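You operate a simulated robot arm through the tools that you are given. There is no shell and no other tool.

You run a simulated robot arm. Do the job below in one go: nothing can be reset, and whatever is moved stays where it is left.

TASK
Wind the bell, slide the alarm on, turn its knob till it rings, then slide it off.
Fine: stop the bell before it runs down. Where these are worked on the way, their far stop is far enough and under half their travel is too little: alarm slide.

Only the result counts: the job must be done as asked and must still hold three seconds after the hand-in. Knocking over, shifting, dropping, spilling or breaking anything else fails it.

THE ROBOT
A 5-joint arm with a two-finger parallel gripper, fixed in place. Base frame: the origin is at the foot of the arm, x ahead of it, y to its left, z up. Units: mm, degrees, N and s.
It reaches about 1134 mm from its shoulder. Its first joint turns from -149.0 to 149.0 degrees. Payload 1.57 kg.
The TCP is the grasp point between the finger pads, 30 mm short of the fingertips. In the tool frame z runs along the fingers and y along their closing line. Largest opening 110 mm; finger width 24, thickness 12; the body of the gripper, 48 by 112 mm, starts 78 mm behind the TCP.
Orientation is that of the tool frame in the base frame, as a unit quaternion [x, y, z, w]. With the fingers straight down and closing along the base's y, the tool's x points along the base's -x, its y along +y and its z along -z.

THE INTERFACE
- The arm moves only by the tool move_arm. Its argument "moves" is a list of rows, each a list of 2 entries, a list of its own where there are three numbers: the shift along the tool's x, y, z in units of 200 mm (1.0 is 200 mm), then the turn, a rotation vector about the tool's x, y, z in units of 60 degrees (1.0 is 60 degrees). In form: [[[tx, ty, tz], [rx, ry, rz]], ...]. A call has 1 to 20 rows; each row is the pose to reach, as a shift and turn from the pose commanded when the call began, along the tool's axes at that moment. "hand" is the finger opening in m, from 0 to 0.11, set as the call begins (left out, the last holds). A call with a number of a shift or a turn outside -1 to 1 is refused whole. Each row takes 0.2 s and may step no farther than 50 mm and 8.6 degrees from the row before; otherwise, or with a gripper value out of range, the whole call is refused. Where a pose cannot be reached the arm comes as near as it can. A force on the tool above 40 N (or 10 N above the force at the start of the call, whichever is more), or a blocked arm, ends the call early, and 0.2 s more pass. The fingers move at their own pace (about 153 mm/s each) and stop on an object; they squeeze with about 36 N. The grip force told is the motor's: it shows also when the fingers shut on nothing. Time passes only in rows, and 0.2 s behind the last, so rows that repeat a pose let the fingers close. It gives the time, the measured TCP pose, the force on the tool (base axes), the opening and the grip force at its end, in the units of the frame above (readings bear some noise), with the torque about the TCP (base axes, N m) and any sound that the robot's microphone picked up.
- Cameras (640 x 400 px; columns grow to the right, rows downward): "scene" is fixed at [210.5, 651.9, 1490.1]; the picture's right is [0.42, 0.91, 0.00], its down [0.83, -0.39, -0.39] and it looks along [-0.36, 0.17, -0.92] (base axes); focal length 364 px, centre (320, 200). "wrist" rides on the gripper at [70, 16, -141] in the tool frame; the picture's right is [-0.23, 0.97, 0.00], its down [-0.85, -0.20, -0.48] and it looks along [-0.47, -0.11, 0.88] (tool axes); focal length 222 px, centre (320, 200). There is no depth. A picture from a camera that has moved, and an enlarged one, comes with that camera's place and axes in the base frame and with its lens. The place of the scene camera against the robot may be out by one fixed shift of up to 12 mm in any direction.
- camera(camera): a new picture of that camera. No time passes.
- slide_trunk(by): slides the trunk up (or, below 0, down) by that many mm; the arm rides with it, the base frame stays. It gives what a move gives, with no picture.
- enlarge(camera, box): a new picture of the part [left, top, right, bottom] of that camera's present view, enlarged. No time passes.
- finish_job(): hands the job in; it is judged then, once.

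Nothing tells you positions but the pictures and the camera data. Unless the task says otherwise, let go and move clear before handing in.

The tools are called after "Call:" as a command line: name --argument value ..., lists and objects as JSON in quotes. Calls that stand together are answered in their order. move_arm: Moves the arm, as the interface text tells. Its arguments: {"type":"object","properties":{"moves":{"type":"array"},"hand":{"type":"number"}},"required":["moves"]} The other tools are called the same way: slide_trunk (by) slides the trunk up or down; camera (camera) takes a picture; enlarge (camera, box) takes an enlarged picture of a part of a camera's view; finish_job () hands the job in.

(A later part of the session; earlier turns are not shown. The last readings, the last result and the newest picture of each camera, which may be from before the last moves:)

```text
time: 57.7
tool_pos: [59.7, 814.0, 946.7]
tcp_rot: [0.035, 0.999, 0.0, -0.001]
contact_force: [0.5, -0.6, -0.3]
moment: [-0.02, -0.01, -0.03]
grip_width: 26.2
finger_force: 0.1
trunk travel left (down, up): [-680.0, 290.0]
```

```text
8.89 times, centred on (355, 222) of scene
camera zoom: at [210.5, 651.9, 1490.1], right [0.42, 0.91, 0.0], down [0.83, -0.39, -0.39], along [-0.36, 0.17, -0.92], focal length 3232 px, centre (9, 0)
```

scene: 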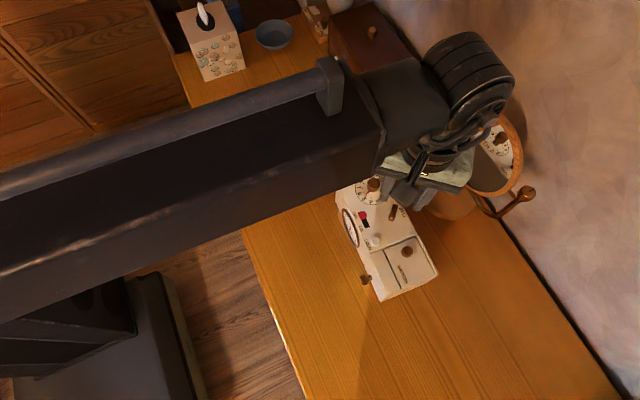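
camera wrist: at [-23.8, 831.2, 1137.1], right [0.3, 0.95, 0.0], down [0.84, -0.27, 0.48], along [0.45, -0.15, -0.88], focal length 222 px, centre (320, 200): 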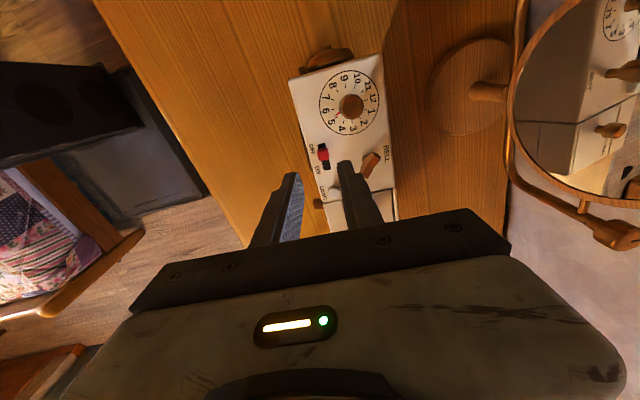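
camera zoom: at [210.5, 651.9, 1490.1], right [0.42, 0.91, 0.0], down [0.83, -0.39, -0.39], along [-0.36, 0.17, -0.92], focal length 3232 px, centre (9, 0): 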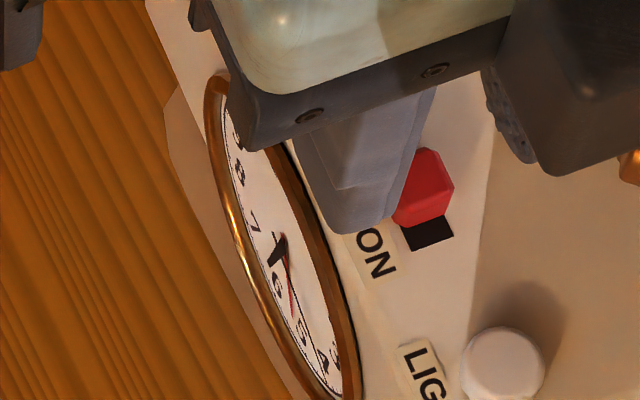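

The slide is at the ON end. Now I rise a bit more, move over the dial knob and pre-turn the hand so the clockwise turn ends aligned with the slide.

Call:
slide_trunk --by 30

Call:
move_arm --hand 0.045 --moves '[[[0.054, 0.039, 0], [0, 0, -0.1167]], [[0.109, 0.079, 0], [0, 0, -0.233]], [[0.163, 0.118, 0], [0, 0, -0.35]], [[0.217, 0.158, 0], [0, 0, -0.4667]], [[0.2715, 0.197, 0], [0, 0, -0.583]], [[0.2715, 0.197, 0], [0, 0, -0.583]]]'

Call:
camera --camera "wrist"

Call:
enlarge --camera "wrist" --box '[260, 90, 400, 210]'

Call:
camera --camera "scene"

```text
time: 58.4
tool_pos: [58.8, 812.4, 977.0]
tcp_rot: [0.034, 0.999, 0.0, -0.002]
contact_force: [-0.5, -0.3, -0.4]
moment: [0.01, -0.01, 0.0]
grip_width: 26.2
finger_force: 0.0
trunk travel left (down, up): [-710.0, 260.0]
```

```text
time: 59.8
tool_pos: [7.7, 856.4, 976.5]
tcp_rot: [-0.269, 0.963, 0.0, -0.002]
contact_force: [0.4, 0.1, -0.3]
moment: [-0.02, 0.03, -0.02]
grip_width: 44.8
finger_force: 0.1
trunk travel left (down, up): [-710.0, 260.0]
```

```text
taken
camera wrist: at [-59.4, 833.3, 1118.6], right [-0.31, 0.95, 0.0], down [0.84, 0.27, 0.48], along [0.45, 0.15, -0.88], focal length 222 px, centre (320, 200)
```

wrist: 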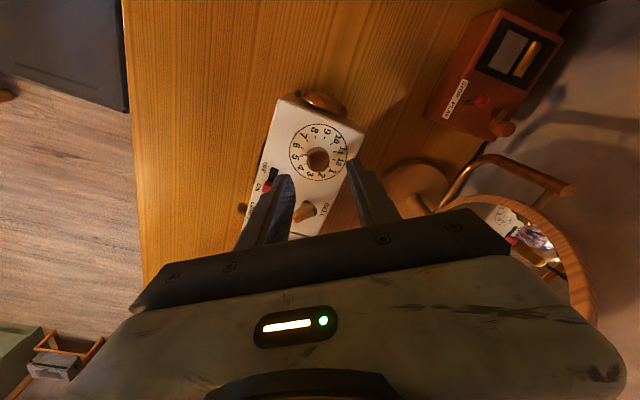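

```text
3.33 times, centred on (330, 150) of wrist
camera zoom: at [-59.4, 833.3, 1118.6], right [-0.31, 0.95, 0.0], down [0.84, 0.27, 0.48], along [0.45, 0.15, -0.88], focal length 740 px, centre (287, 367)
```

zoom: 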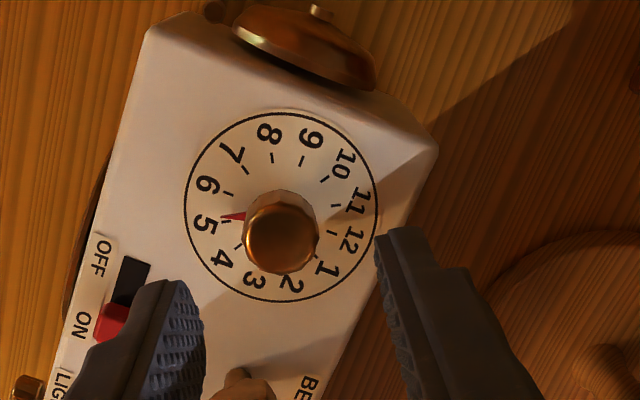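

```text
taken
```

scene: 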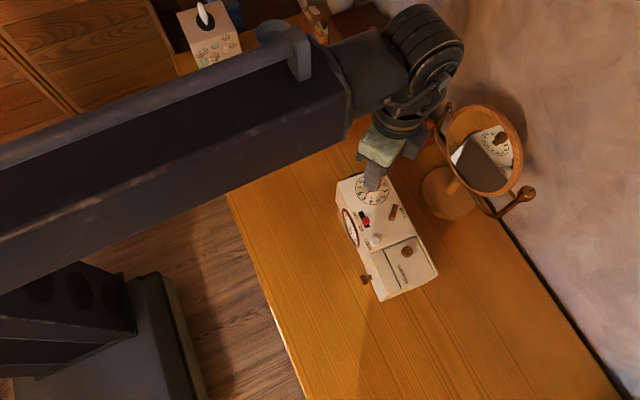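

I'm over the knob. I'll zoom in to centre precisely before descending.

Call:
enlarge --camera "wrist" --box '[285, 115, 355, 185]'

Call:
enlarge --camera "scene" --box '[340, 165, 400, 205]'

```text
5.71 times, centred on (320, 150) of wrist
camera zoom: at [-59.4, 833.3, 1118.6], right [-0.31, 0.95, 0.0], down [0.84, 0.27, 0.48], along [0.45, 0.15, -0.88], focal length 1269 px, centre (320, 486)
```

zoom: 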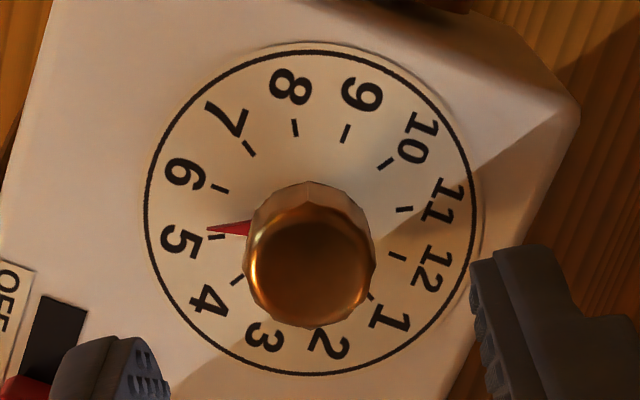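

```text
10.00 times, centred on (370, 185) of scene
camera zoom: at [210.5, 651.9, 1490.1], right [0.42, 0.91, 0.0], down [0.83, -0.39, -0.39], along [-0.36, 0.17, -0.92], focal length 3636 px, centre (-180, 350)
```

zoom: 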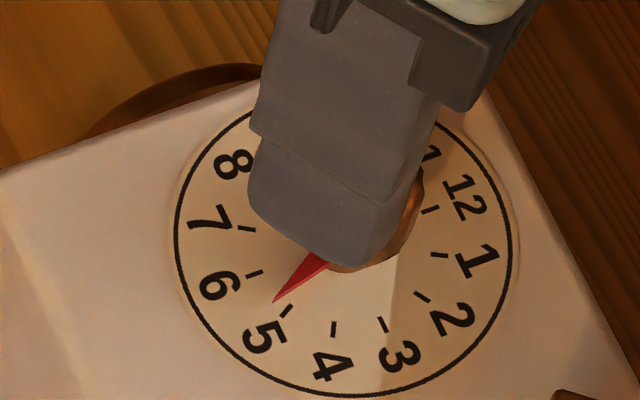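

The dial centre works out near (7.2, 853.3), about 3 mm off my axis. I'll correct and come partway down.

Call:
move_arm --moves '[[[0.0129, -0.0068, 0], [0, 0, 0]], [[0.0129, -0.0068, 0], [0, 0, 0]]]'

Call:
slide_trunk --by -26

Call:
enlarge --camera "wrist" --box '[260, 110, 380, 210]'

```text
time: 60.4
tool_pos: [7.7, 853.4, 976.5]
tcp_rot: [-0.268, 0.963, 0.0, -0.002]
contact_force: [0.6, 1.0, 0.5]
moment: [0.01, 0.02, 0.0]
grip_width: 45.1
finger_force: 0.0
trunk travel left (down, up): [-710.0, 260.0]
```

```text
time: 61.1
tool_pos: [6.2, 853.1, 951.7]
tcp_rot: [-0.268, 0.963, 0.001, -0.001]
contact_force: [-0.3, -0.5, -0.3]
moment: [-0.02, -0.02, 0.01]
grip_width: 45.1
finger_force: 0.1
trunk travel left (down, up): [-684.0, 286.0]
```

```text
4.00 times, centred on (320, 160) of wrist
camera zoom: at [-60.9, 830.5, 1092.7], right [-0.31, 0.95, 0.0], down [0.84, 0.27, 0.48], along [0.45, 0.15, -0.88], focal length 888 px, centre (320, 360)
```

zoom: 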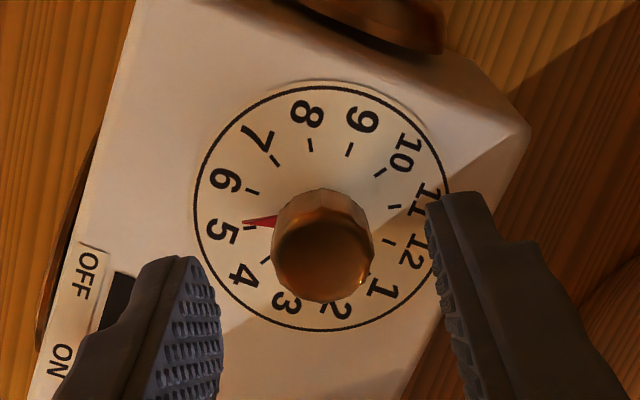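

Centred. I'll lower to grip height, close gently on the knob, and check that the clock stays still.

Call:
slide_trunk --by -26

Call:
move_arm --hand 0.0 --moves '[[[0, 0, 0], [0, 0, 0]], [[0, 0, 0], [0, 0, 0]]]'

Call:
enlarge --camera "wrist" --box '[240, 100, 400, 220]'

Call:
enlarge --camera "scene" --box '[350, 220, 440, 305]'

```text
time: 61.9
tool_pos: [6.7, 852.6, 924.7]
tcp_rot: [-0.267, 0.964, 0.0, -0.001]
contact_force: [0.5, 0.3, 0.1]
moment: [-0.05, -0.03, 0.05]
grip_width: 45.2
finger_force: 0.0
trunk travel left (down, up): [-658.0, 312.0]
```

```text
time: 62.5
tool_pos: [7.0, 853.7, 925.1]
tcp_rot: [-0.268, 0.963, 0.002, -0.001]
contact_force: [0.2, 3.1, 2.7]
moment: [-0.03, 0.11, 0.0]
grip_width: 21.2
finger_force: 34.2
trunk travel left (down, up): [-658.0, 312.0]
```

```text
3.33 times, centred on (320, 160) of wrist
camera zoom: at [-61.1, 830.8, 1066.7], right [-0.31, 0.95, 0.0], down [0.84, 0.27, 0.48], along [0.45, 0.15, -0.88], focal length 740 px, centre (320, 333)
```

zoom: 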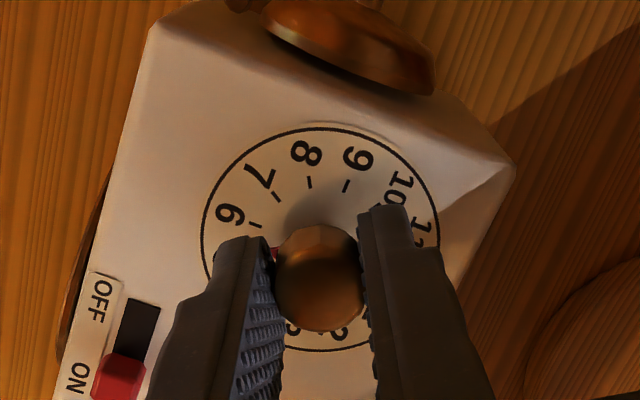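

```text
4.71 times, centred on (395, 262) of scene
camera zoom: at [210.5, 651.9, 1490.1], right [0.42, 0.91, 0.0], down [0.83, -0.39, -0.39], along [-0.36, 0.17, -0.92], focal length 1711 px, centre (-33, -94)
```

zoom: 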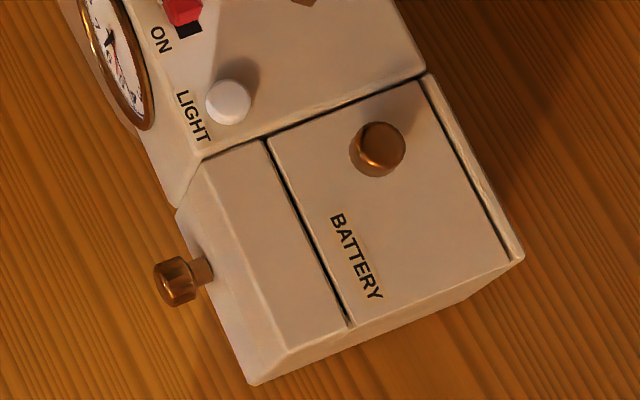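

The knob is gripped at 21 mm and the clock is still. I'll turn clockwise in small steps, listening for the bell.

Call:
move_arm --moves '[[[0, 0, 0], [0, 0, 0.07]], [[0, 0, 0], [0, 0, 0.14]], [[0, 0, 0], [0, 0, 0.2]]]'

Call:
enlarge --camera "wrist" --box '[240, 100, 400, 220]'

Call:
enlarge --camera "scene" --box '[330, 160, 440, 305]'

```text
time: 63.3
tool_pos: [6.0, 853.0, 924.7]
tcp_rot: [-0.165, 0.986, 0.001, -0.002]
contact_force: [-4.4, 2.8, 2.8]
moment: [0.22, -0.32, 0.0]
grip_width: 21.3
finger_force: 34.5
trunk travel left (down, up): [-658.0, 312.0]
```

```text
3.33 times, centred on (320, 160) of wrist
camera zoom: at [-64.3, 844.9, 1066.7], right [-0.1, 0.99, 0.0], down [0.88, 0.09, 0.48], along [0.47, 0.05, -0.88], focal length 740 px, centre (320, 333)
```

zoom: 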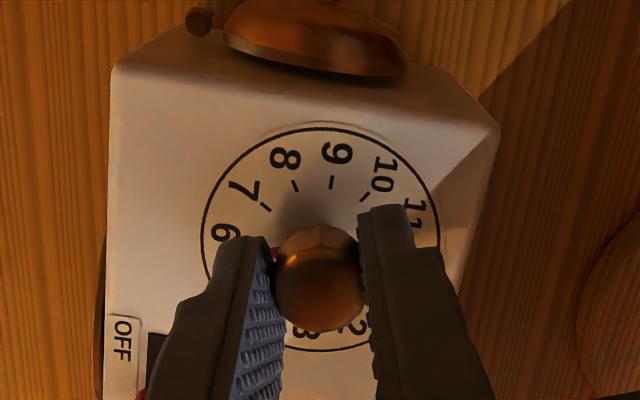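

```text
2.76 times, centred on (385, 232) of scene
camera zoom: at [210.5, 651.9, 1490.1], right [0.42, 0.91, 0.0], down [0.83, -0.39, -0.39], along [-0.36, 0.17, -0.92], focal length 1003 px, centre (141, 110)
```

zoom: 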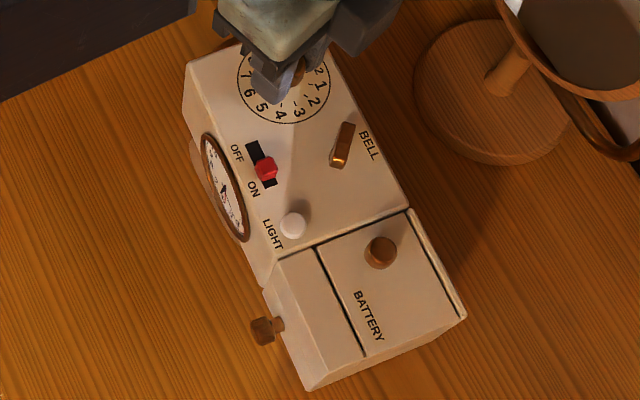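

The knob turns, the clock is still, and there's no sound yet at about 12°. I'll continue.

Call:
move_arm --moves '[[[0, 0, 0], [0, 0, 0.07]], [[0, 0, 0], [0, 0, 0.14]]]'

```text
time: 63.9
tool_pos: [6.1, 852.9, 925.7]
tcp_rot: [-0.093, 0.996, 0.0, -0.002]
contact_force: [-3.9, -0.9, -0.6]
moment: [-0.04, 0.17, 0.0]
grip_width: 21.4
finger_force: 34.4
trunk travel left (down, up): [-658.0, 312.0]
```

Call:
move_arm --moves '[[[0, 0, 0], [0, 0, 0.05]], [[0, 0, 0], [0, 0, 0.08]]]'

Call:
enlarge --camera "wrist" --box '[240, 100, 400, 220]'

Call:
enlarge --camera "scene" --box '[335, 200, 375, 245]'

```text
time: 64.5
tool_pos: [5.3, 852.7, 923.9]
tcp_rot: [-0.052, 0.999, 0.0, -0.002]
contact_force: [-2.9, -3.0, 0.4]
moment: [-0.1, 0.52, 0.04]
grip_width: 21.5
finger_force: 34.6
trunk travel left (down, up): [-658.0, 312.0]
```

```text
3.33 times, centred on (320, 160) of wrist
camera zoom: at [-64.1, 861.7, 1066.6], right [0.13, 0.99, 0.0], down [0.87, -0.11, 0.48], along [0.47, -0.06, -0.88], focal length 740 px, centre (320, 333)
```

zoom: 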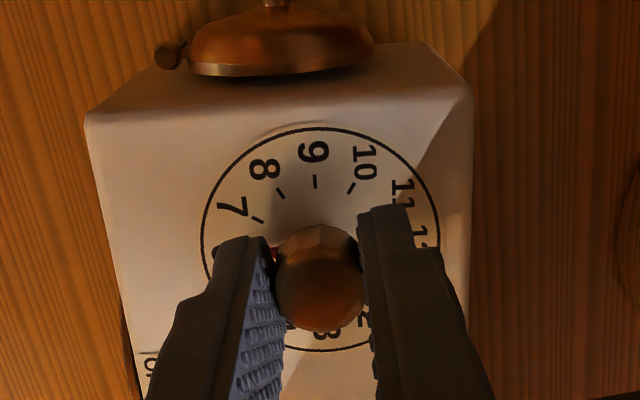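

```text
8.89 times, centred on (355, 222) of scene
camera zoom: at [210.5, 651.9, 1490.1], right [0.42, 0.91, 0.0], down [0.83, -0.39, -0.39], along [-0.36, 0.17, -0.92], focal length 3232 px, centre (9, 0)
```

zoom: 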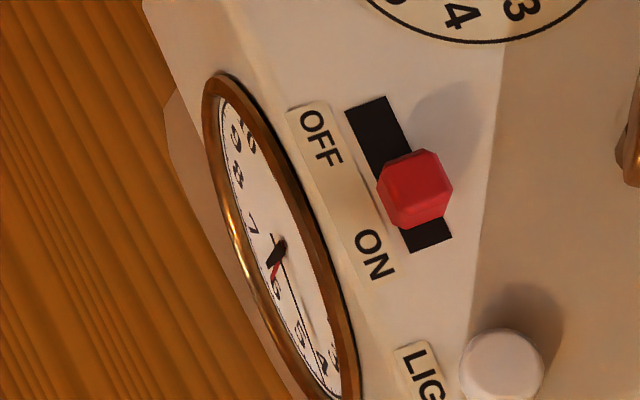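

The red alarm hand is now nearly under the hour hand, after about 25° of turn. I'll continue in finer steps.

Call:
move_arm --moves '[[[0, 0, 0], [0, 0, 0.04]]]'

```text
time: 64.9
tool_pos: [6.8, 853.3, 924.3]
tcp_rot: [-0.03, 1.0, -0.001, -0.002]
contact_force: [-1.7, -2.3, 0.7]
moment: [-0.04, 0.06, 0.01]
grip_width: 21.4
finger_force: 34.8
trunk travel left (down, up): [-658.0, 312.0]
```

Call:
move_arm --moves '[[[0, 0, 0], [0, 0, 0.04]]]'

```text
time: 65.3
tool_pos: [6.4, 853.0, 925.2]
tcp_rot: [-0.009, 1.0, 0.0, -0.002]
contact_force: [-0.7, -1.1, 0.8]
moment: [-0.04, -0.2, -0.01]
grip_width: 21.1
finger_force: 34.7
trunk travel left (down, up): [-658.0, 312.0]
```

Call:
move_arm --moves '[[[0, 0, 0], [0, 0, 0.04]]]'

Call:
enlarge --camera "scene" --box '[335, 200, 375, 245]'

```text
time: 65.7
tool_pos: [5.1, 854.3, 925.3]
tcp_rot: [0.012, 1.0, 0.001, -0.002]
contact_force: [-2.4, 4.3, 2.4]
moment: [0.01, -0.25, 0.0]
grip_width: 21.1
finger_force: 34.0
trunk travel left (down, up): [-658.0, 312.0]
```

```text
8.89 times, centred on (355, 222) of scene
camera zoom: at [210.5, 651.9, 1490.1], right [0.42, 0.91, 0.0], down [0.83, -0.39, -0.39], along [-0.36, 0.17, -0.92], focal length 3232 px, centre (9, 0)
```

zoom: 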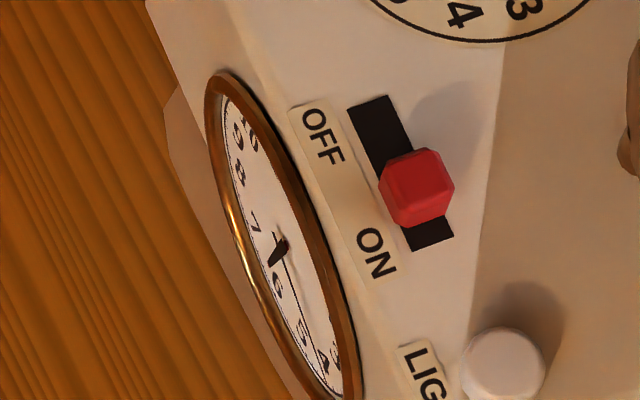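

Call:
move_arm --moves '[[[0, 0, 0], [0, 0, 0.04]]]'

```text
time: 66.1
tool_pos: [6.5, 852.1, 926.2]
tcp_rot: [0.033, 0.999, 0.0, -0.001]
contact_force: [-3.4, 3.4, 2.6]
moment: [0.0, -0.36, 0.02]
grip_width: 21.3
finger_force: 34.3
trunk travel left (down, up): [-658.0, 312.0]
```

Call:
move_arm --moves '[[[0, 0, 0], [0, 0, 0.04]]]'

Call:
enlarge --camera "wrist" --box '[240, 100, 400, 220]'

Call:
enlarge --camera "scene" --box '[335, 200, 375, 245]'

Call:
enlarge --camera "scene" --box '[340, 165, 400, 205]'

```text
time: 66.5
tool_pos: [5.8, 851.9, 925.2]
tcp_rot: [0.055, 0.998, 0.0, -0.001]
contact_force: [-3.3, 1.8, 1.1]
moment: [0.05, 0.11, -0.02]
grip_width: 21.6
finger_force: 34.2
trunk travel left (down, up): [-658.0, 312.0]
```

```text
3.33 times, centred on (320, 160) of wrist
camera zoom: at [-60.6, 875.7, 1066.7], right [0.33, 0.94, 0.0], down [0.83, -0.29, 0.48], along [0.45, -0.16, -0.88], focal length 740 px, centre (320, 333)
```

zoom: 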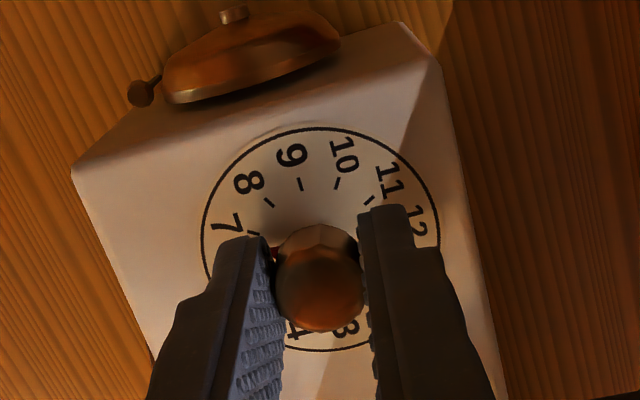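

```text
8.89 times, centred on (355, 222) of scene
camera zoom: at [210.5, 651.9, 1490.1], right [0.42, 0.91, 0.0], down [0.83, -0.39, -0.39], along [-0.36, 0.17, -0.92], focal length 3232 px, centre (9, 0)
```

zoom: 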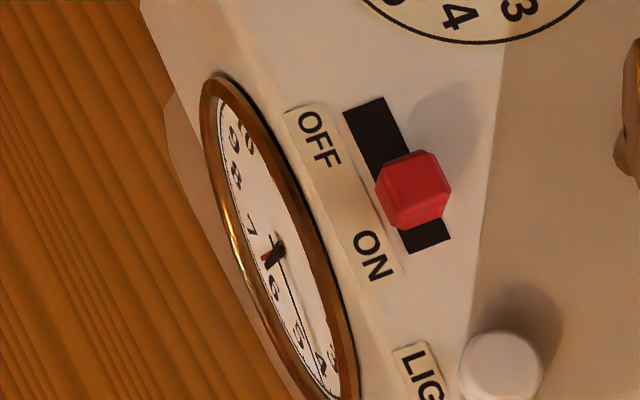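

```text
10.00 times, centred on (370, 185) of scene
camera zoom: at [210.5, 651.9, 1490.1], right [0.42, 0.91, 0.0], down [0.83, -0.39, -0.39], along [-0.36, 0.17, -0.92], focal length 3636 px, centre (-180, 350)
```

zoom: 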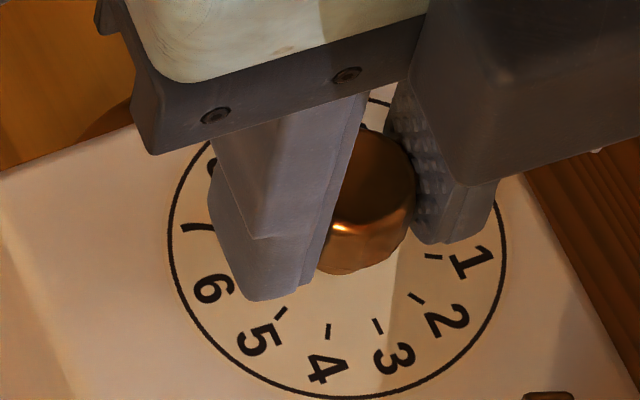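

No sound yet, and the alarm hand is just past the hour hand. I'll keep going in small steps before deciding anything.

Call:
move_arm --moves '[[[0, 0, 0], [0, 0, 0.03]], [[0, 0, 0], [0, 0, 0.06]], [[0, 0, 0], [0, 0, 0.06]]]'

```text
time: 67.3
tool_pos: [5.6, 853.2, 925.6]
tcp_rot: [0.085, 0.996, 0.0, -0.002]
contact_force: [-3.8, -2.2, 0.0]
moment: [0.0, 0.32, -0.01]
grip_width: 21.3
finger_force: 34.5
trunk travel left (down, up): [-658.0, 312.0]
```

Call:
move_arm --moves '[[[0, 0, 0], [0, 0, 0.03]], [[0, 0, 0], [0, 0, 0.06]], [[0, 0, 0], [0, 0, 0.06]]]'

Call:
enlarge --camera "scene" --box '[335, 200, 375, 245]'

Call:
camera --camera "scene"

```text
time: 68.1
tool_pos: [6.6, 854.3, 925.3]
tcp_rot: [0.117, 0.993, 0.001, -0.002]
contact_force: [-1.3, -2.4, -0.1]
moment: [-0.06, -0.01, 0.0]
grip_width: 21.2
finger_force: 34.8
trunk travel left (down, up): [-658.0, 312.0]
```

```text
8.89 times, centred on (355, 222) of scene
camera zoom: at [210.5, 651.9, 1490.1], right [0.42, 0.91, 0.0], down [0.83, -0.39, -0.39], along [-0.36, 0.17, -0.92], focal length 3232 px, centre (9, 0)
```

zoom: 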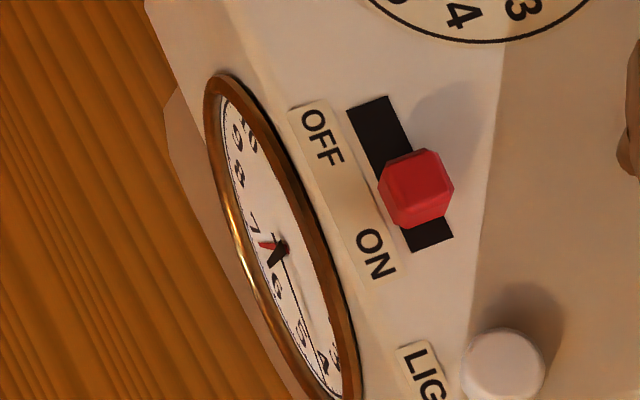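

```text
taken
```

scene: 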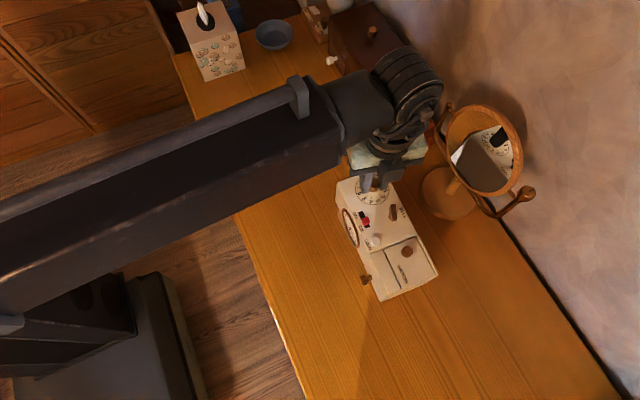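

The alarm hand is now well past the hour hand and nothing has rung. The slide looks fully at its ON stop, so the ringing point may lie elsewhere, and I'll keep turning slowly while listening.

Call:
move_arm --moves '[[[0, 0, 0], [0, 0, 0.04]], [[0, 0, 0], [0, 0, 0.08]], [[0, 0, 0], [0, 0, 0.12]], [[0, 0, 0], [0, 0, 0.12]]]'

```text
time: 69.1
tool_pos: [7.7, 852.6, 925.9]
tcp_rot: [0.18, 0.984, 0.0, -0.002]
contact_force: [-3.4, 4.1, 3.8]
moment: [0.02, -0.15, 0.04]
grip_width: 21.2
finger_force: 34.1
trunk travel left (down, up): [-658.0, 312.0]
```

Call:
move_arm --moves '[[[0, 0, 0], [0, 0, 0.04]], [[0, 0, 0], [0, 0, 0.08]], [[0, 0, 0], [0, 0, 0.12]], [[0, 0, 0], [0, 0, 0.12]]]'

Call:
enlarge --camera "scene" --box '[330, 160, 440, 305]'

```text
time: 70.1
tool_pos: [6.8, 852.1, 925.3]
tcp_rot: [0.24, 0.971, -0.001, -0.001]
contact_force: [-0.7, 6.0, 4.9]
moment: [0.14, 0.07, 0.0]
grip_width: 21.4
finger_force: 34.5
trunk travel left (down, up): [-658.0, 312.0]
```

```text
2.76 times, centred on (385, 232) of scene
camera zoom: at [210.5, 651.9, 1490.1], right [0.42, 0.91, 0.0], down [0.83, -0.39, -0.39], along [-0.36, 0.17, -0.92], focal length 1003 px, centre (141, 110)
```

zoom: 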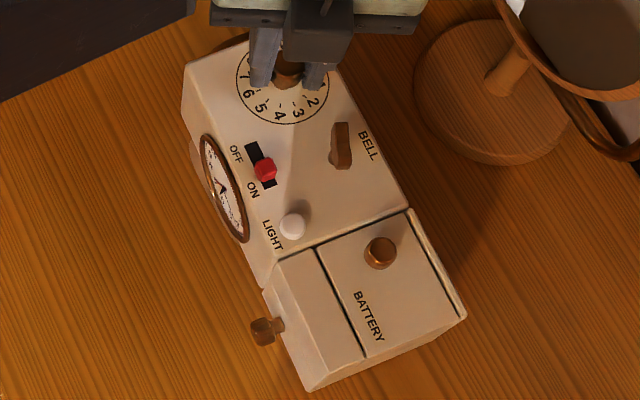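

The BELL key looks turned compared with before, so the spring may be running down. I'll look closely at the key and the bell hammer.

Call:
enlarge --camera "scene" --box '[375, 195, 415, 225]'

Call:
enlarge --camera "wrist" --box '[240, 60, 400, 220]'

Call:
camera --camera "wrist"

```text
13.33 times, centred on (395, 210) of scene
camera zoom: at [210.5, 651.9, 1490.1], right [0.42, 0.91, 0.0], down [0.83, -0.39, -0.39], along [-0.36, 0.17, -0.92], focal length 4848 px, centre (-680, 67)
```

zoom: 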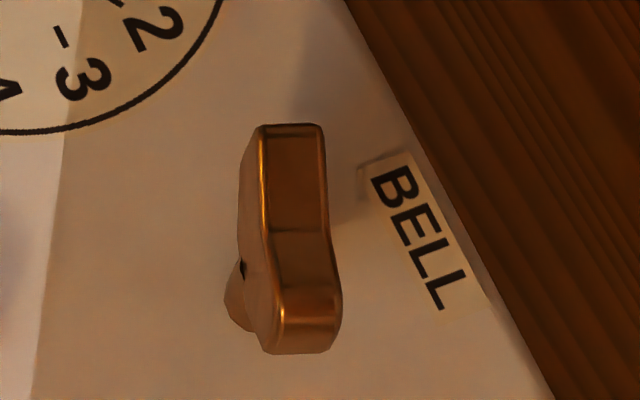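

```text
2.50 times, centred on (320, 140) of wrist
camera zoom: at [-47.1, 898.5, 1066.6], right [0.65, 0.76, 0.0], down [0.67, -0.57, 0.48], along [0.36, -0.31, -0.88], focal length 555 px, centre (320, 350)
```

zoom: 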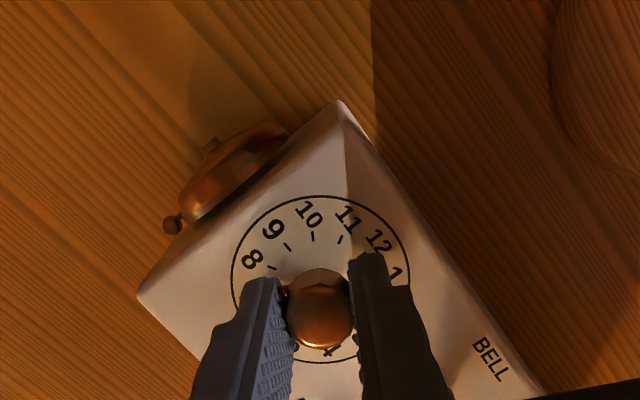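

```text
taken
camera wrist: at [-47.1, 898.5, 1066.6], right [0.65, 0.76, 0.0], down [0.67, -0.57, 0.48], along [0.36, -0.31, -0.88], focal length 222 px, centre (320, 200)
```

wrist: 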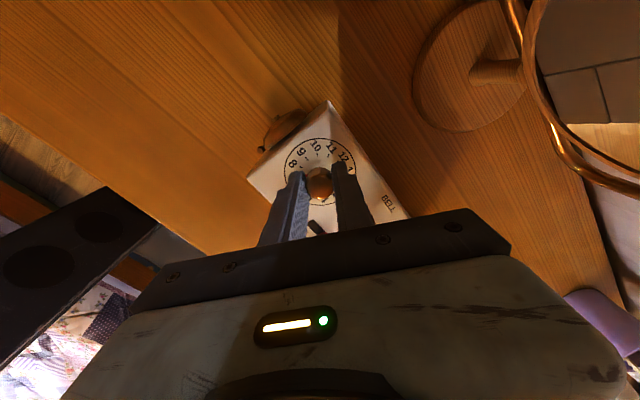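

The key has turned back about 20° counter-clockwise since the alarm hand passed the hour hand. The bell seems to have been running in a window around 6:20, and I overshot it. I'll turn the knob back toward that window and watch for sound and key motion.

Call:
move_arm --moves '[[[0, 0, 0], [0, 0, -0.12]], [[0, 0, 0], [0, 0, -0.24]], [[0, 0, 0], [0, 0, -0.33]]]'

Call:
enlarge --camera "scene" --box '[375, 195, 415, 225]'

Call:
enlarge --camera "scene" --box '[330, 160, 440, 305]'

```text
time: 70.9
tool_pos: [7.8, 852.9, 926.2]
tcp_rot: [0.068, 0.998, -0.001, -0.002]
contact_force: [-3.5, -1.0, 0.7]
moment: [0.0, -0.4, -0.02]
grip_width: 21.6
finger_force: 35.0
trunk travel left (down, up): [-658.0, 312.0]
```

```text
13.33 times, centred on (395, 210) of scene
camera zoom: at [210.5, 651.9, 1490.1], right [0.42, 0.91, 0.0], down [0.83, -0.39, -0.39], along [-0.36, 0.17, -0.92], focal length 4848 px, centre (-680, 67)
```

zoom: 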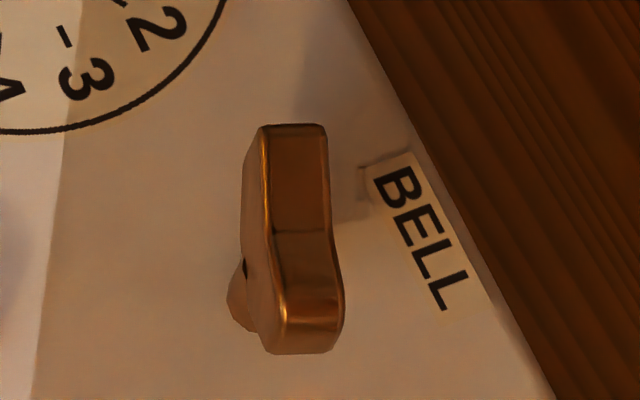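

```text
2.76 times, centred on (385, 232) of scene
camera zoom: at [210.5, 651.9, 1490.1], right [0.42, 0.91, 0.0], down [0.83, -0.39, -0.39], along [-0.36, 0.17, -0.92], focal length 1003 px, centre (141, 110)
```

zoom: 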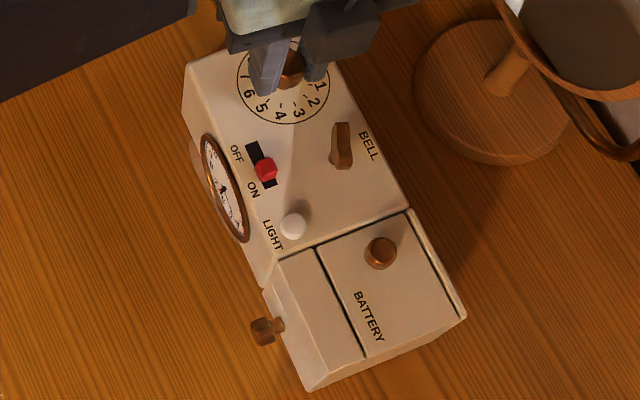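

The key is unchanged here. I'll step back further in small moves, checking the key each time.

Call:
move_arm --moves '[[[0, 0, 0], [0, 0, -0.03]]]'

Call:
enlarge --camera "scene" --box '[375, 195, 415, 225]'

```text
time: 71.3
tool_pos: [8.0, 853.2, 925.0]
tcp_rot: [0.053, 0.999, 0.0, -0.002]
contact_force: [-1.4, 1.2, 0.8]
moment: [-0.02, -0.05, 0.01]
grip_width: 21.3
finger_force: 34.5
trunk travel left (down, up): [-658.0, 312.0]
```

```text
13.33 times, centred on (395, 210) of scene
camera zoom: at [210.5, 651.9, 1490.1], right [0.42, 0.91, 0.0], down [0.83, -0.39, -0.39], along [-0.36, 0.17, -0.92], focal length 4848 px, centre (-680, 67)
```

zoom: 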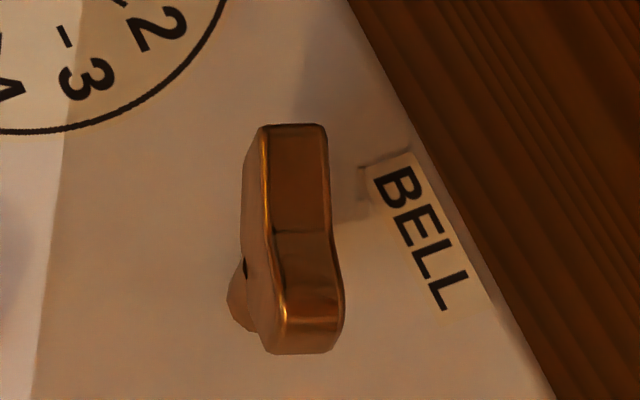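

Call:
move_arm --moves '[[[0, 0, 0], [0, 0, -0.03]]]'

Call:
enlarge --camera "scene" --box '[375, 195, 415, 225]'

```text
time: 71.7
tool_pos: [7.2, 852.7, 924.9]
tcp_rot: [0.037, 0.999, 0.001, -0.002]
contact_force: [-0.7, 1.3, 1.0]
moment: [0.02, -0.03, 0.0]
grip_width: 21.3
finger_force: 34.7
trunk travel left (down, up): [-658.0, 312.0]
```

```text
13.33 times, centred on (395, 210) of scene
camera zoom: at [210.5, 651.9, 1490.1], right [0.42, 0.91, 0.0], down [0.83, -0.39, -0.39], along [-0.36, 0.17, -0.92], focal length 4848 px, centre (-680, 67)
```

zoom: 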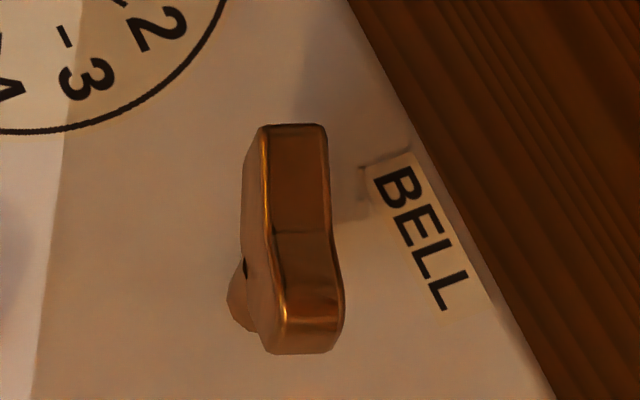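

Call:
move_arm --moves '[[[0, 0, 0], [0, 0, -0.03]]]'

Call:
enlarge --camera "scene" --box '[375, 195, 415, 225]'

```text
time: 72.1
tool_pos: [7.0, 851.6, 924.5]
tcp_rot: [0.021, 1.0, 0.0, -0.002]
contact_force: [-0.2, 3.7, 1.8]
moment: [0.01, -0.14, 0.02]
grip_width: 21.5
finger_force: 34.6
trunk travel left (down, up): [-658.0, 312.0]
```

```text
13.33 times, centred on (395, 210) of scene
camera zoom: at [210.5, 651.9, 1490.1], right [0.42, 0.91, 0.0], down [0.83, -0.39, -0.39], along [-0.36, 0.17, -0.92], focal length 4848 px, centre (-680, 67)
```

zoom: 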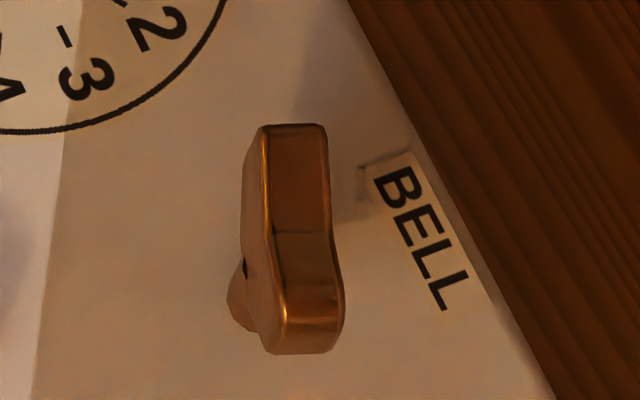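

Call:
move_arm --moves '[[[0, 0, 0], [0, 0, -0.03]]]'

Call:
enlarge --camera "scene" --box '[375, 195, 415, 225]'

```text
time: 72.5
tool_pos: [6.3, 852.9, 924.8]
tcp_rot: [0.006, 1.0, 0.0, -0.001]
contact_force: [-0.9, 2.9, 1.9]
moment: [0.0, -0.1, 0.0]
grip_width: 21.3
finger_force: 34.1
trunk travel left (down, up): [-658.0, 312.0]
```

```text
13.33 times, centred on (395, 210) of scene
camera zoom: at [210.5, 651.9, 1490.1], right [0.42, 0.91, 0.0], down [0.83, -0.39, -0.39], along [-0.36, 0.17, -0.92], focal length 4848 px, centre (-680, 67)
```

zoom: 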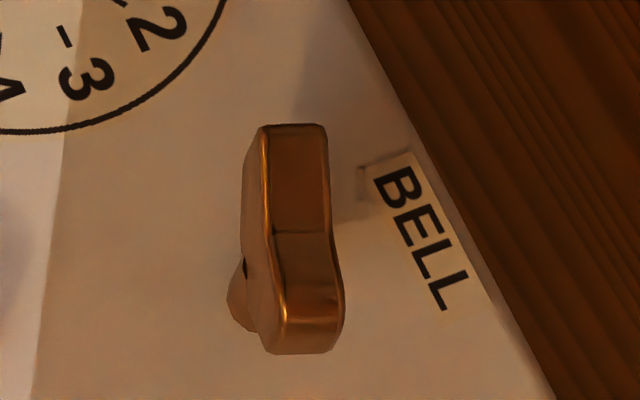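

Call:
move_arm --moves '[[[0, 0, 0], [0, 0, -0.03]]]'

Call:
enlarge --camera "scene" --box '[375, 195, 415, 225]'

Call:
enlarge --camera "scene" --box '[335, 200, 375, 245]'

```text
time: 72.9
tool_pos: [6.5, 852.3, 925.1]
tcp_rot: [-0.01, 1.0, 0.0, -0.002]
contact_force: [0.4, 1.6, 2.2]
moment: [0.03, 0.11, 0.0]
grip_width: 21.1
finger_force: 34.2
trunk travel left (down, up): [-658.0, 312.0]
```

```text
13.33 times, centred on (395, 210) of scene
camera zoom: at [210.5, 651.9, 1490.1], right [0.42, 0.91, 0.0], down [0.83, -0.39, -0.39], along [-0.36, 0.17, -0.92], focal length 4848 px, centre (-680, 67)
```

zoom: 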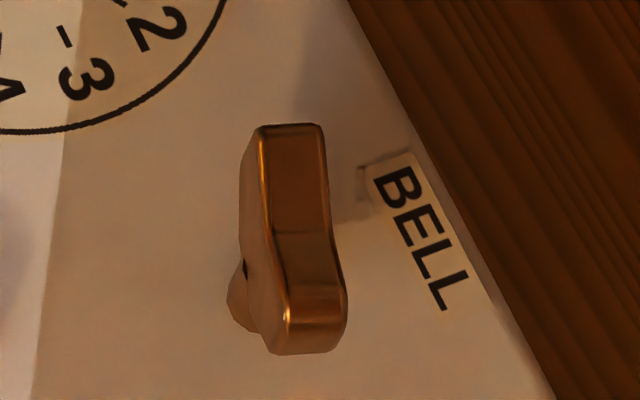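

```text
8.89 times, centred on (355, 222) of scene
camera zoom: at [210.5, 651.9, 1490.1], right [0.42, 0.91, 0.0], down [0.83, -0.39, -0.39], along [-0.36, 0.17, -0.92], focal length 3232 px, centre (9, 0)
```

zoom: 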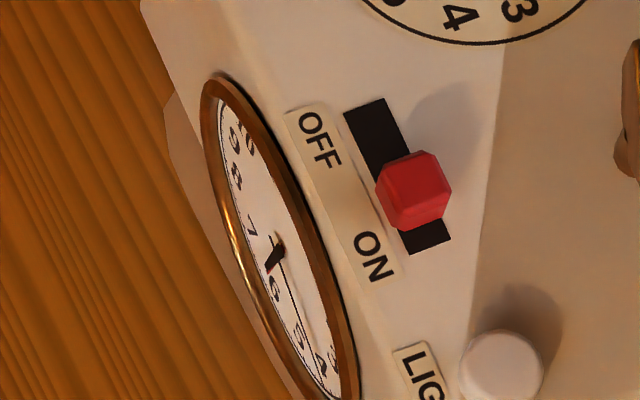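

The key moved slightly just now, so the bell seems to be running at this knob position. I'll hold still briefly to confirm with sound or further key motion.

Call:
move_arm --moves '[[[0, 0, 0], [0, 0, -0.01]], [[0, 0, 0], [0, 0, -0.01]]]'

Call:
enlarge --camera "scene" --box '[375, 195, 415, 225]'

Call:
enlarge --camera "wrist" --box '[200, 0, 440, 220]'

```text
time: 73.5
tool_pos: [6.6, 852.8, 925.4]
tcp_rot: [-0.015, 1.0, -0.001, -0.001]
contact_force: [2.0, 0.7, 0.2]
moment: [-0.01, 0.06, -0.04]
grip_width: 21.4
finger_force: 34.8
trunk travel left (down, up): [-658.0, 312.0]
```

```text
13.33 times, centred on (395, 210) of scene
camera zoom: at [210.5, 651.9, 1490.1], right [0.42, 0.91, 0.0], down [0.83, -0.39, -0.39], along [-0.36, 0.17, -0.92], focal length 4848 px, centre (-680, 67)
```

zoom: 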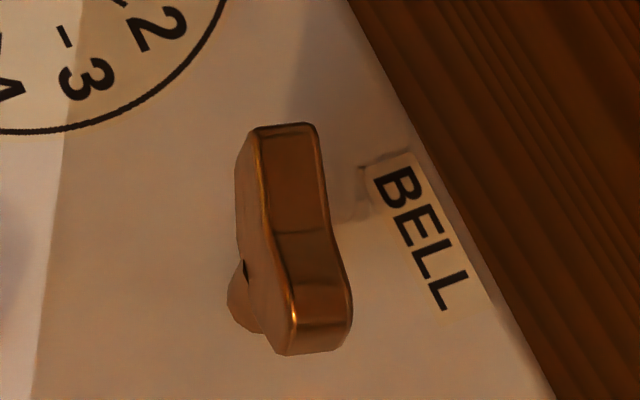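

```text
1.82 times, centred on (320, 110) of wrist
camera zoom: at [-63.0, 866.2, 1066.6], right [0.2, 0.98, 0.0], down [0.86, -0.17, 0.48], along [0.47, -0.1, -0.88], focal length 404 px, centre (320, 364)
```

zoom: 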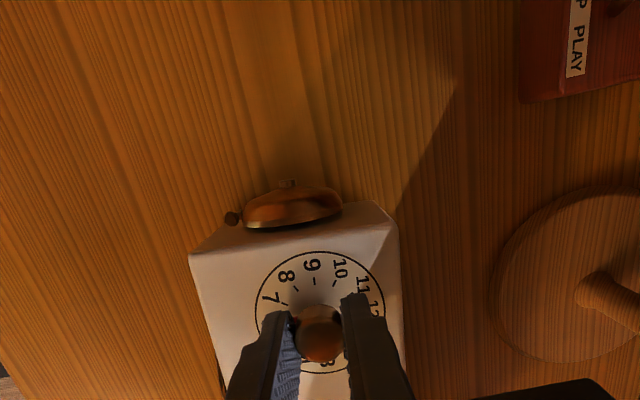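

The key keeps turning counter-clockwise, so the bell is running at this setting. Now I let go of the knob, rise, and go back over the slide to switch it off.

Call:
move_arm --hand 0.045 --moves '[[[0, 0, 0], [0, 0, 0]]]'

Call:
enlarge --camera "scene" --box '[375, 195, 415, 225]'

Call:
enlarge --camera "wrist" --box '[240, 100, 400, 220]'

```text
time: 73.9
tool_pos: [6.1, 852.3, 924.7]
tcp_rot: [-0.015, 1.0, 0.001, -0.002]
contact_force: [0.4, 0.0, -0.3]
moment: [-0.01, 0.0, 0.0]
grip_width: 44.9
finger_force: 0.0
trunk travel left (down, up): [-658.0, 312.0]
```

```text
13.33 times, centred on (395, 210) of scene
camera zoom: at [210.5, 651.9, 1490.1], right [0.42, 0.91, 0.0], down [0.83, -0.39, -0.39], along [-0.36, 0.17, -0.92], focal length 4848 px, centre (-680, 67)
```

zoom: 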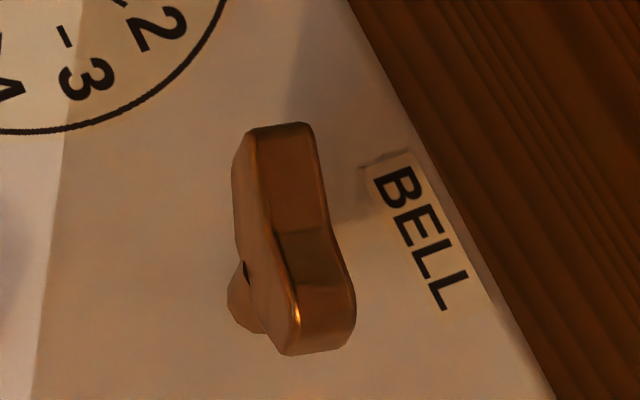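

```text
3.33 times, centred on (320, 160) of wrist
camera zoom: at [-63.6, 866.2, 1066.7], right [0.2, 0.98, 0.0], down [0.86, -0.17, 0.48], along [0.47, -0.1, -0.88], focal length 740 px, centre (320, 333)
```

zoom: 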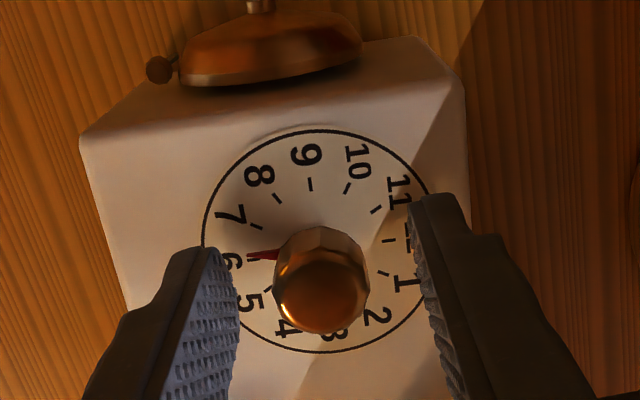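

The bell keeps running with the knob released. I'll rise and move over the slide.

Call:
slide_trunk --by 30

Call:
move_arm --hand 0.026 --moves '[[[-0.125, -0.104, 0], [0, 0, 0.048]], [[-0.251, -0.208, 0], [0, 0, 0.095]], [[-0.251, -0.208, 0], [0, 0, 0.095]]]'

Call:
enlarge --camera "wrist" --box '[260, 110, 380, 210]'

Call:
enlarge --camera "scene" --box '[375, 195, 415, 225]'

```text
time: 74.6
tool_pos: [6.7, 852.1, 955.3]
tcp_rot: [-0.014, 1.0, 0.0, -0.002]
contact_force: [-0.1, 0.1, 0.4]
moment: [-0.01, 0.01, -0.01]
grip_width: 45.0
finger_force: 0.0
trunk travel left (down, up): [-688.0, 282.0]
```

```text
time: 75.4
tool_pos: [55.3, 812.9, 954.8]
tcp_rot: [0.036, 0.999, 0.0, -0.002]
contact_force: [0.4, -0.5, -1.0]
moment: [0.03, 0.03, -0.01]
grip_width: 26.1
finger_force: 0.0
trunk travel left (down, up): [-688.0, 282.0]
```

```text
4.00 times, centred on (320, 160) of wrist
camera zoom: at [-11.7, 834.6, 1096.8], right [0.3, 0.96, 0.0], down [0.84, -0.26, 0.48], along [0.45, -0.14, -0.88], focal length 888 px, centre (320, 360)
```

zoom: 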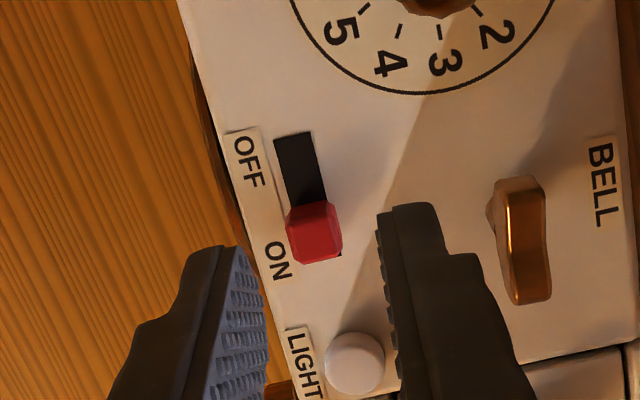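

```text
13.33 times, centred on (395, 210) of scene
camera zoom: at [210.5, 651.9, 1490.1], right [0.42, 0.91, 0.0], down [0.83, -0.39, -0.39], along [-0.36, 0.17, -0.92], focal length 4848 px, centre (-680, 67)
```

zoom: 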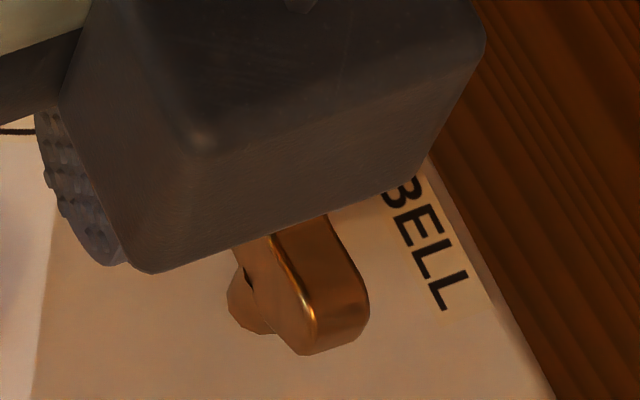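

The slide is about 2–3 mm off my axis. I'll correct, go down and grip it.

Call:
move_arm --moves '[[[-0.0118, -0.0112, 0], [0, 0, 0]]]'

Call:
slide_trunk --by -33

Call:
enlarge --camera "wrist" --box '[260, 110, 380, 210]'

```text
time: 75.8
tool_pos: [58.5, 811.6, 955.6]
tcp_rot: [0.035, 0.999, 0.0, -0.002]
contact_force: [0.2, 0.9, 0.0]
moment: [0.02, -0.01, -0.02]
grip_width: 26.1
finger_force: 0.0
trunk travel left (down, up): [-688.0, 282.0]
```

```text
time: 76.6
tool_pos: [57.9, 811.3, 921.6]
tcp_rot: [0.035, 0.999, 0.0, -0.002]
contact_force: [0.1, 0.5, -0.6]
moment: [0.03, 0.02, 0.02]
grip_width: 25.8
finger_force: 0.0
trunk travel left (down, up): [-655.0, 315.0]
```

```text
4.00 times, centred on (320, 160) of wrist
camera zoom: at [-9.7, 832.4, 1063.7], right [0.29, 0.96, 0.0], down [0.84, -0.26, 0.48], along [0.45, -0.14, -0.88], focal length 888 px, centre (320, 360)
```

zoom: 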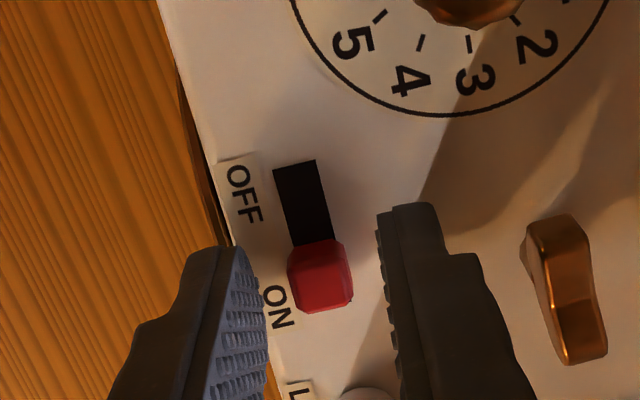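

The slide is between the fingers. I'll close and slide it back toward OFF.

Call:
move_arm --hand 0.0 --moves '[[[0, 0, 0], [0, 0, 0]], [[0, 0, 0], [0, 0, 0]], [[0.015, 0, 0], [0, 0, 0]], [[0.03, 0, 0], [0, 0, 0]], [[0.045, 0, 0], [0, 0, 0]], [[0.0575, 0, 0], [0, 0, 0]], [[0.0575, 0, 0], [0, 0, 0]]]'

Call:
enlarge --camera "wrist" --box '[260, 110, 380, 210]'

Call:
enlarge --camera "scene" --box '[350, 220, 440, 305]'

```text
time: 78.2
tool_pos: [46.7, 812.5, 921.7]
tcp_rot: [0.035, 0.999, 0.0, -0.001]
contact_force: [0.6, -2.6, 0.0]
moment: [-0.11, 0.0, 0.09]
grip_width: 11.2
finger_force: 28.6
trunk travel left (down, up): [-655.0, 315.0]
```

```text
4.00 times, centred on (320, 160) of wrist
camera zoom: at [-20.7, 833.6, 1063.8], right [0.29, 0.96, 0.0], down [0.84, -0.26, 0.48], along [0.45, -0.14, -0.88], focal length 888 px, centre (320, 360)
```

zoom: 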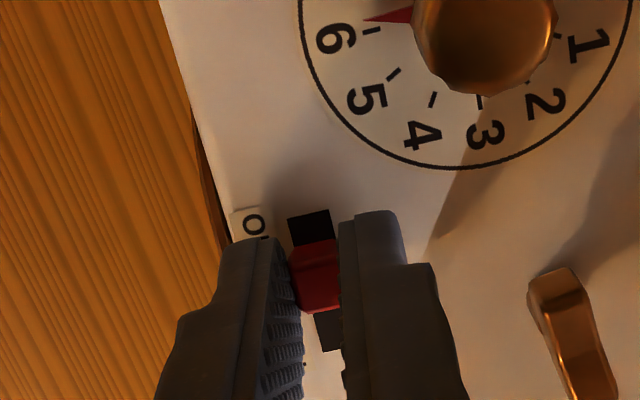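

```text
4.71 times, centred on (395, 262) of scene
camera zoom: at [210.5, 651.9, 1490.1], right [0.42, 0.91, 0.0], down [0.83, -0.39, -0.39], along [-0.36, 0.17, -0.92], focal length 1711 px, centre (-33, -94)
```

zoom: 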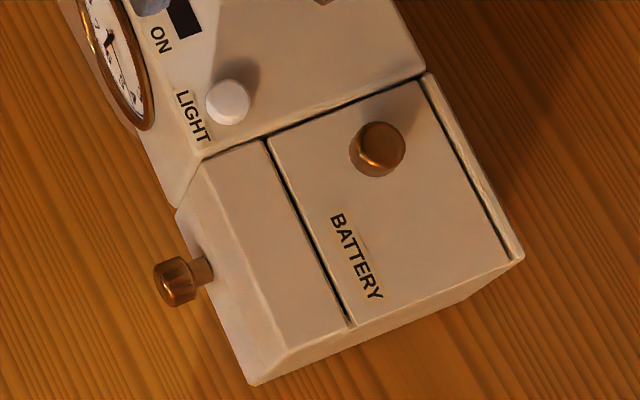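

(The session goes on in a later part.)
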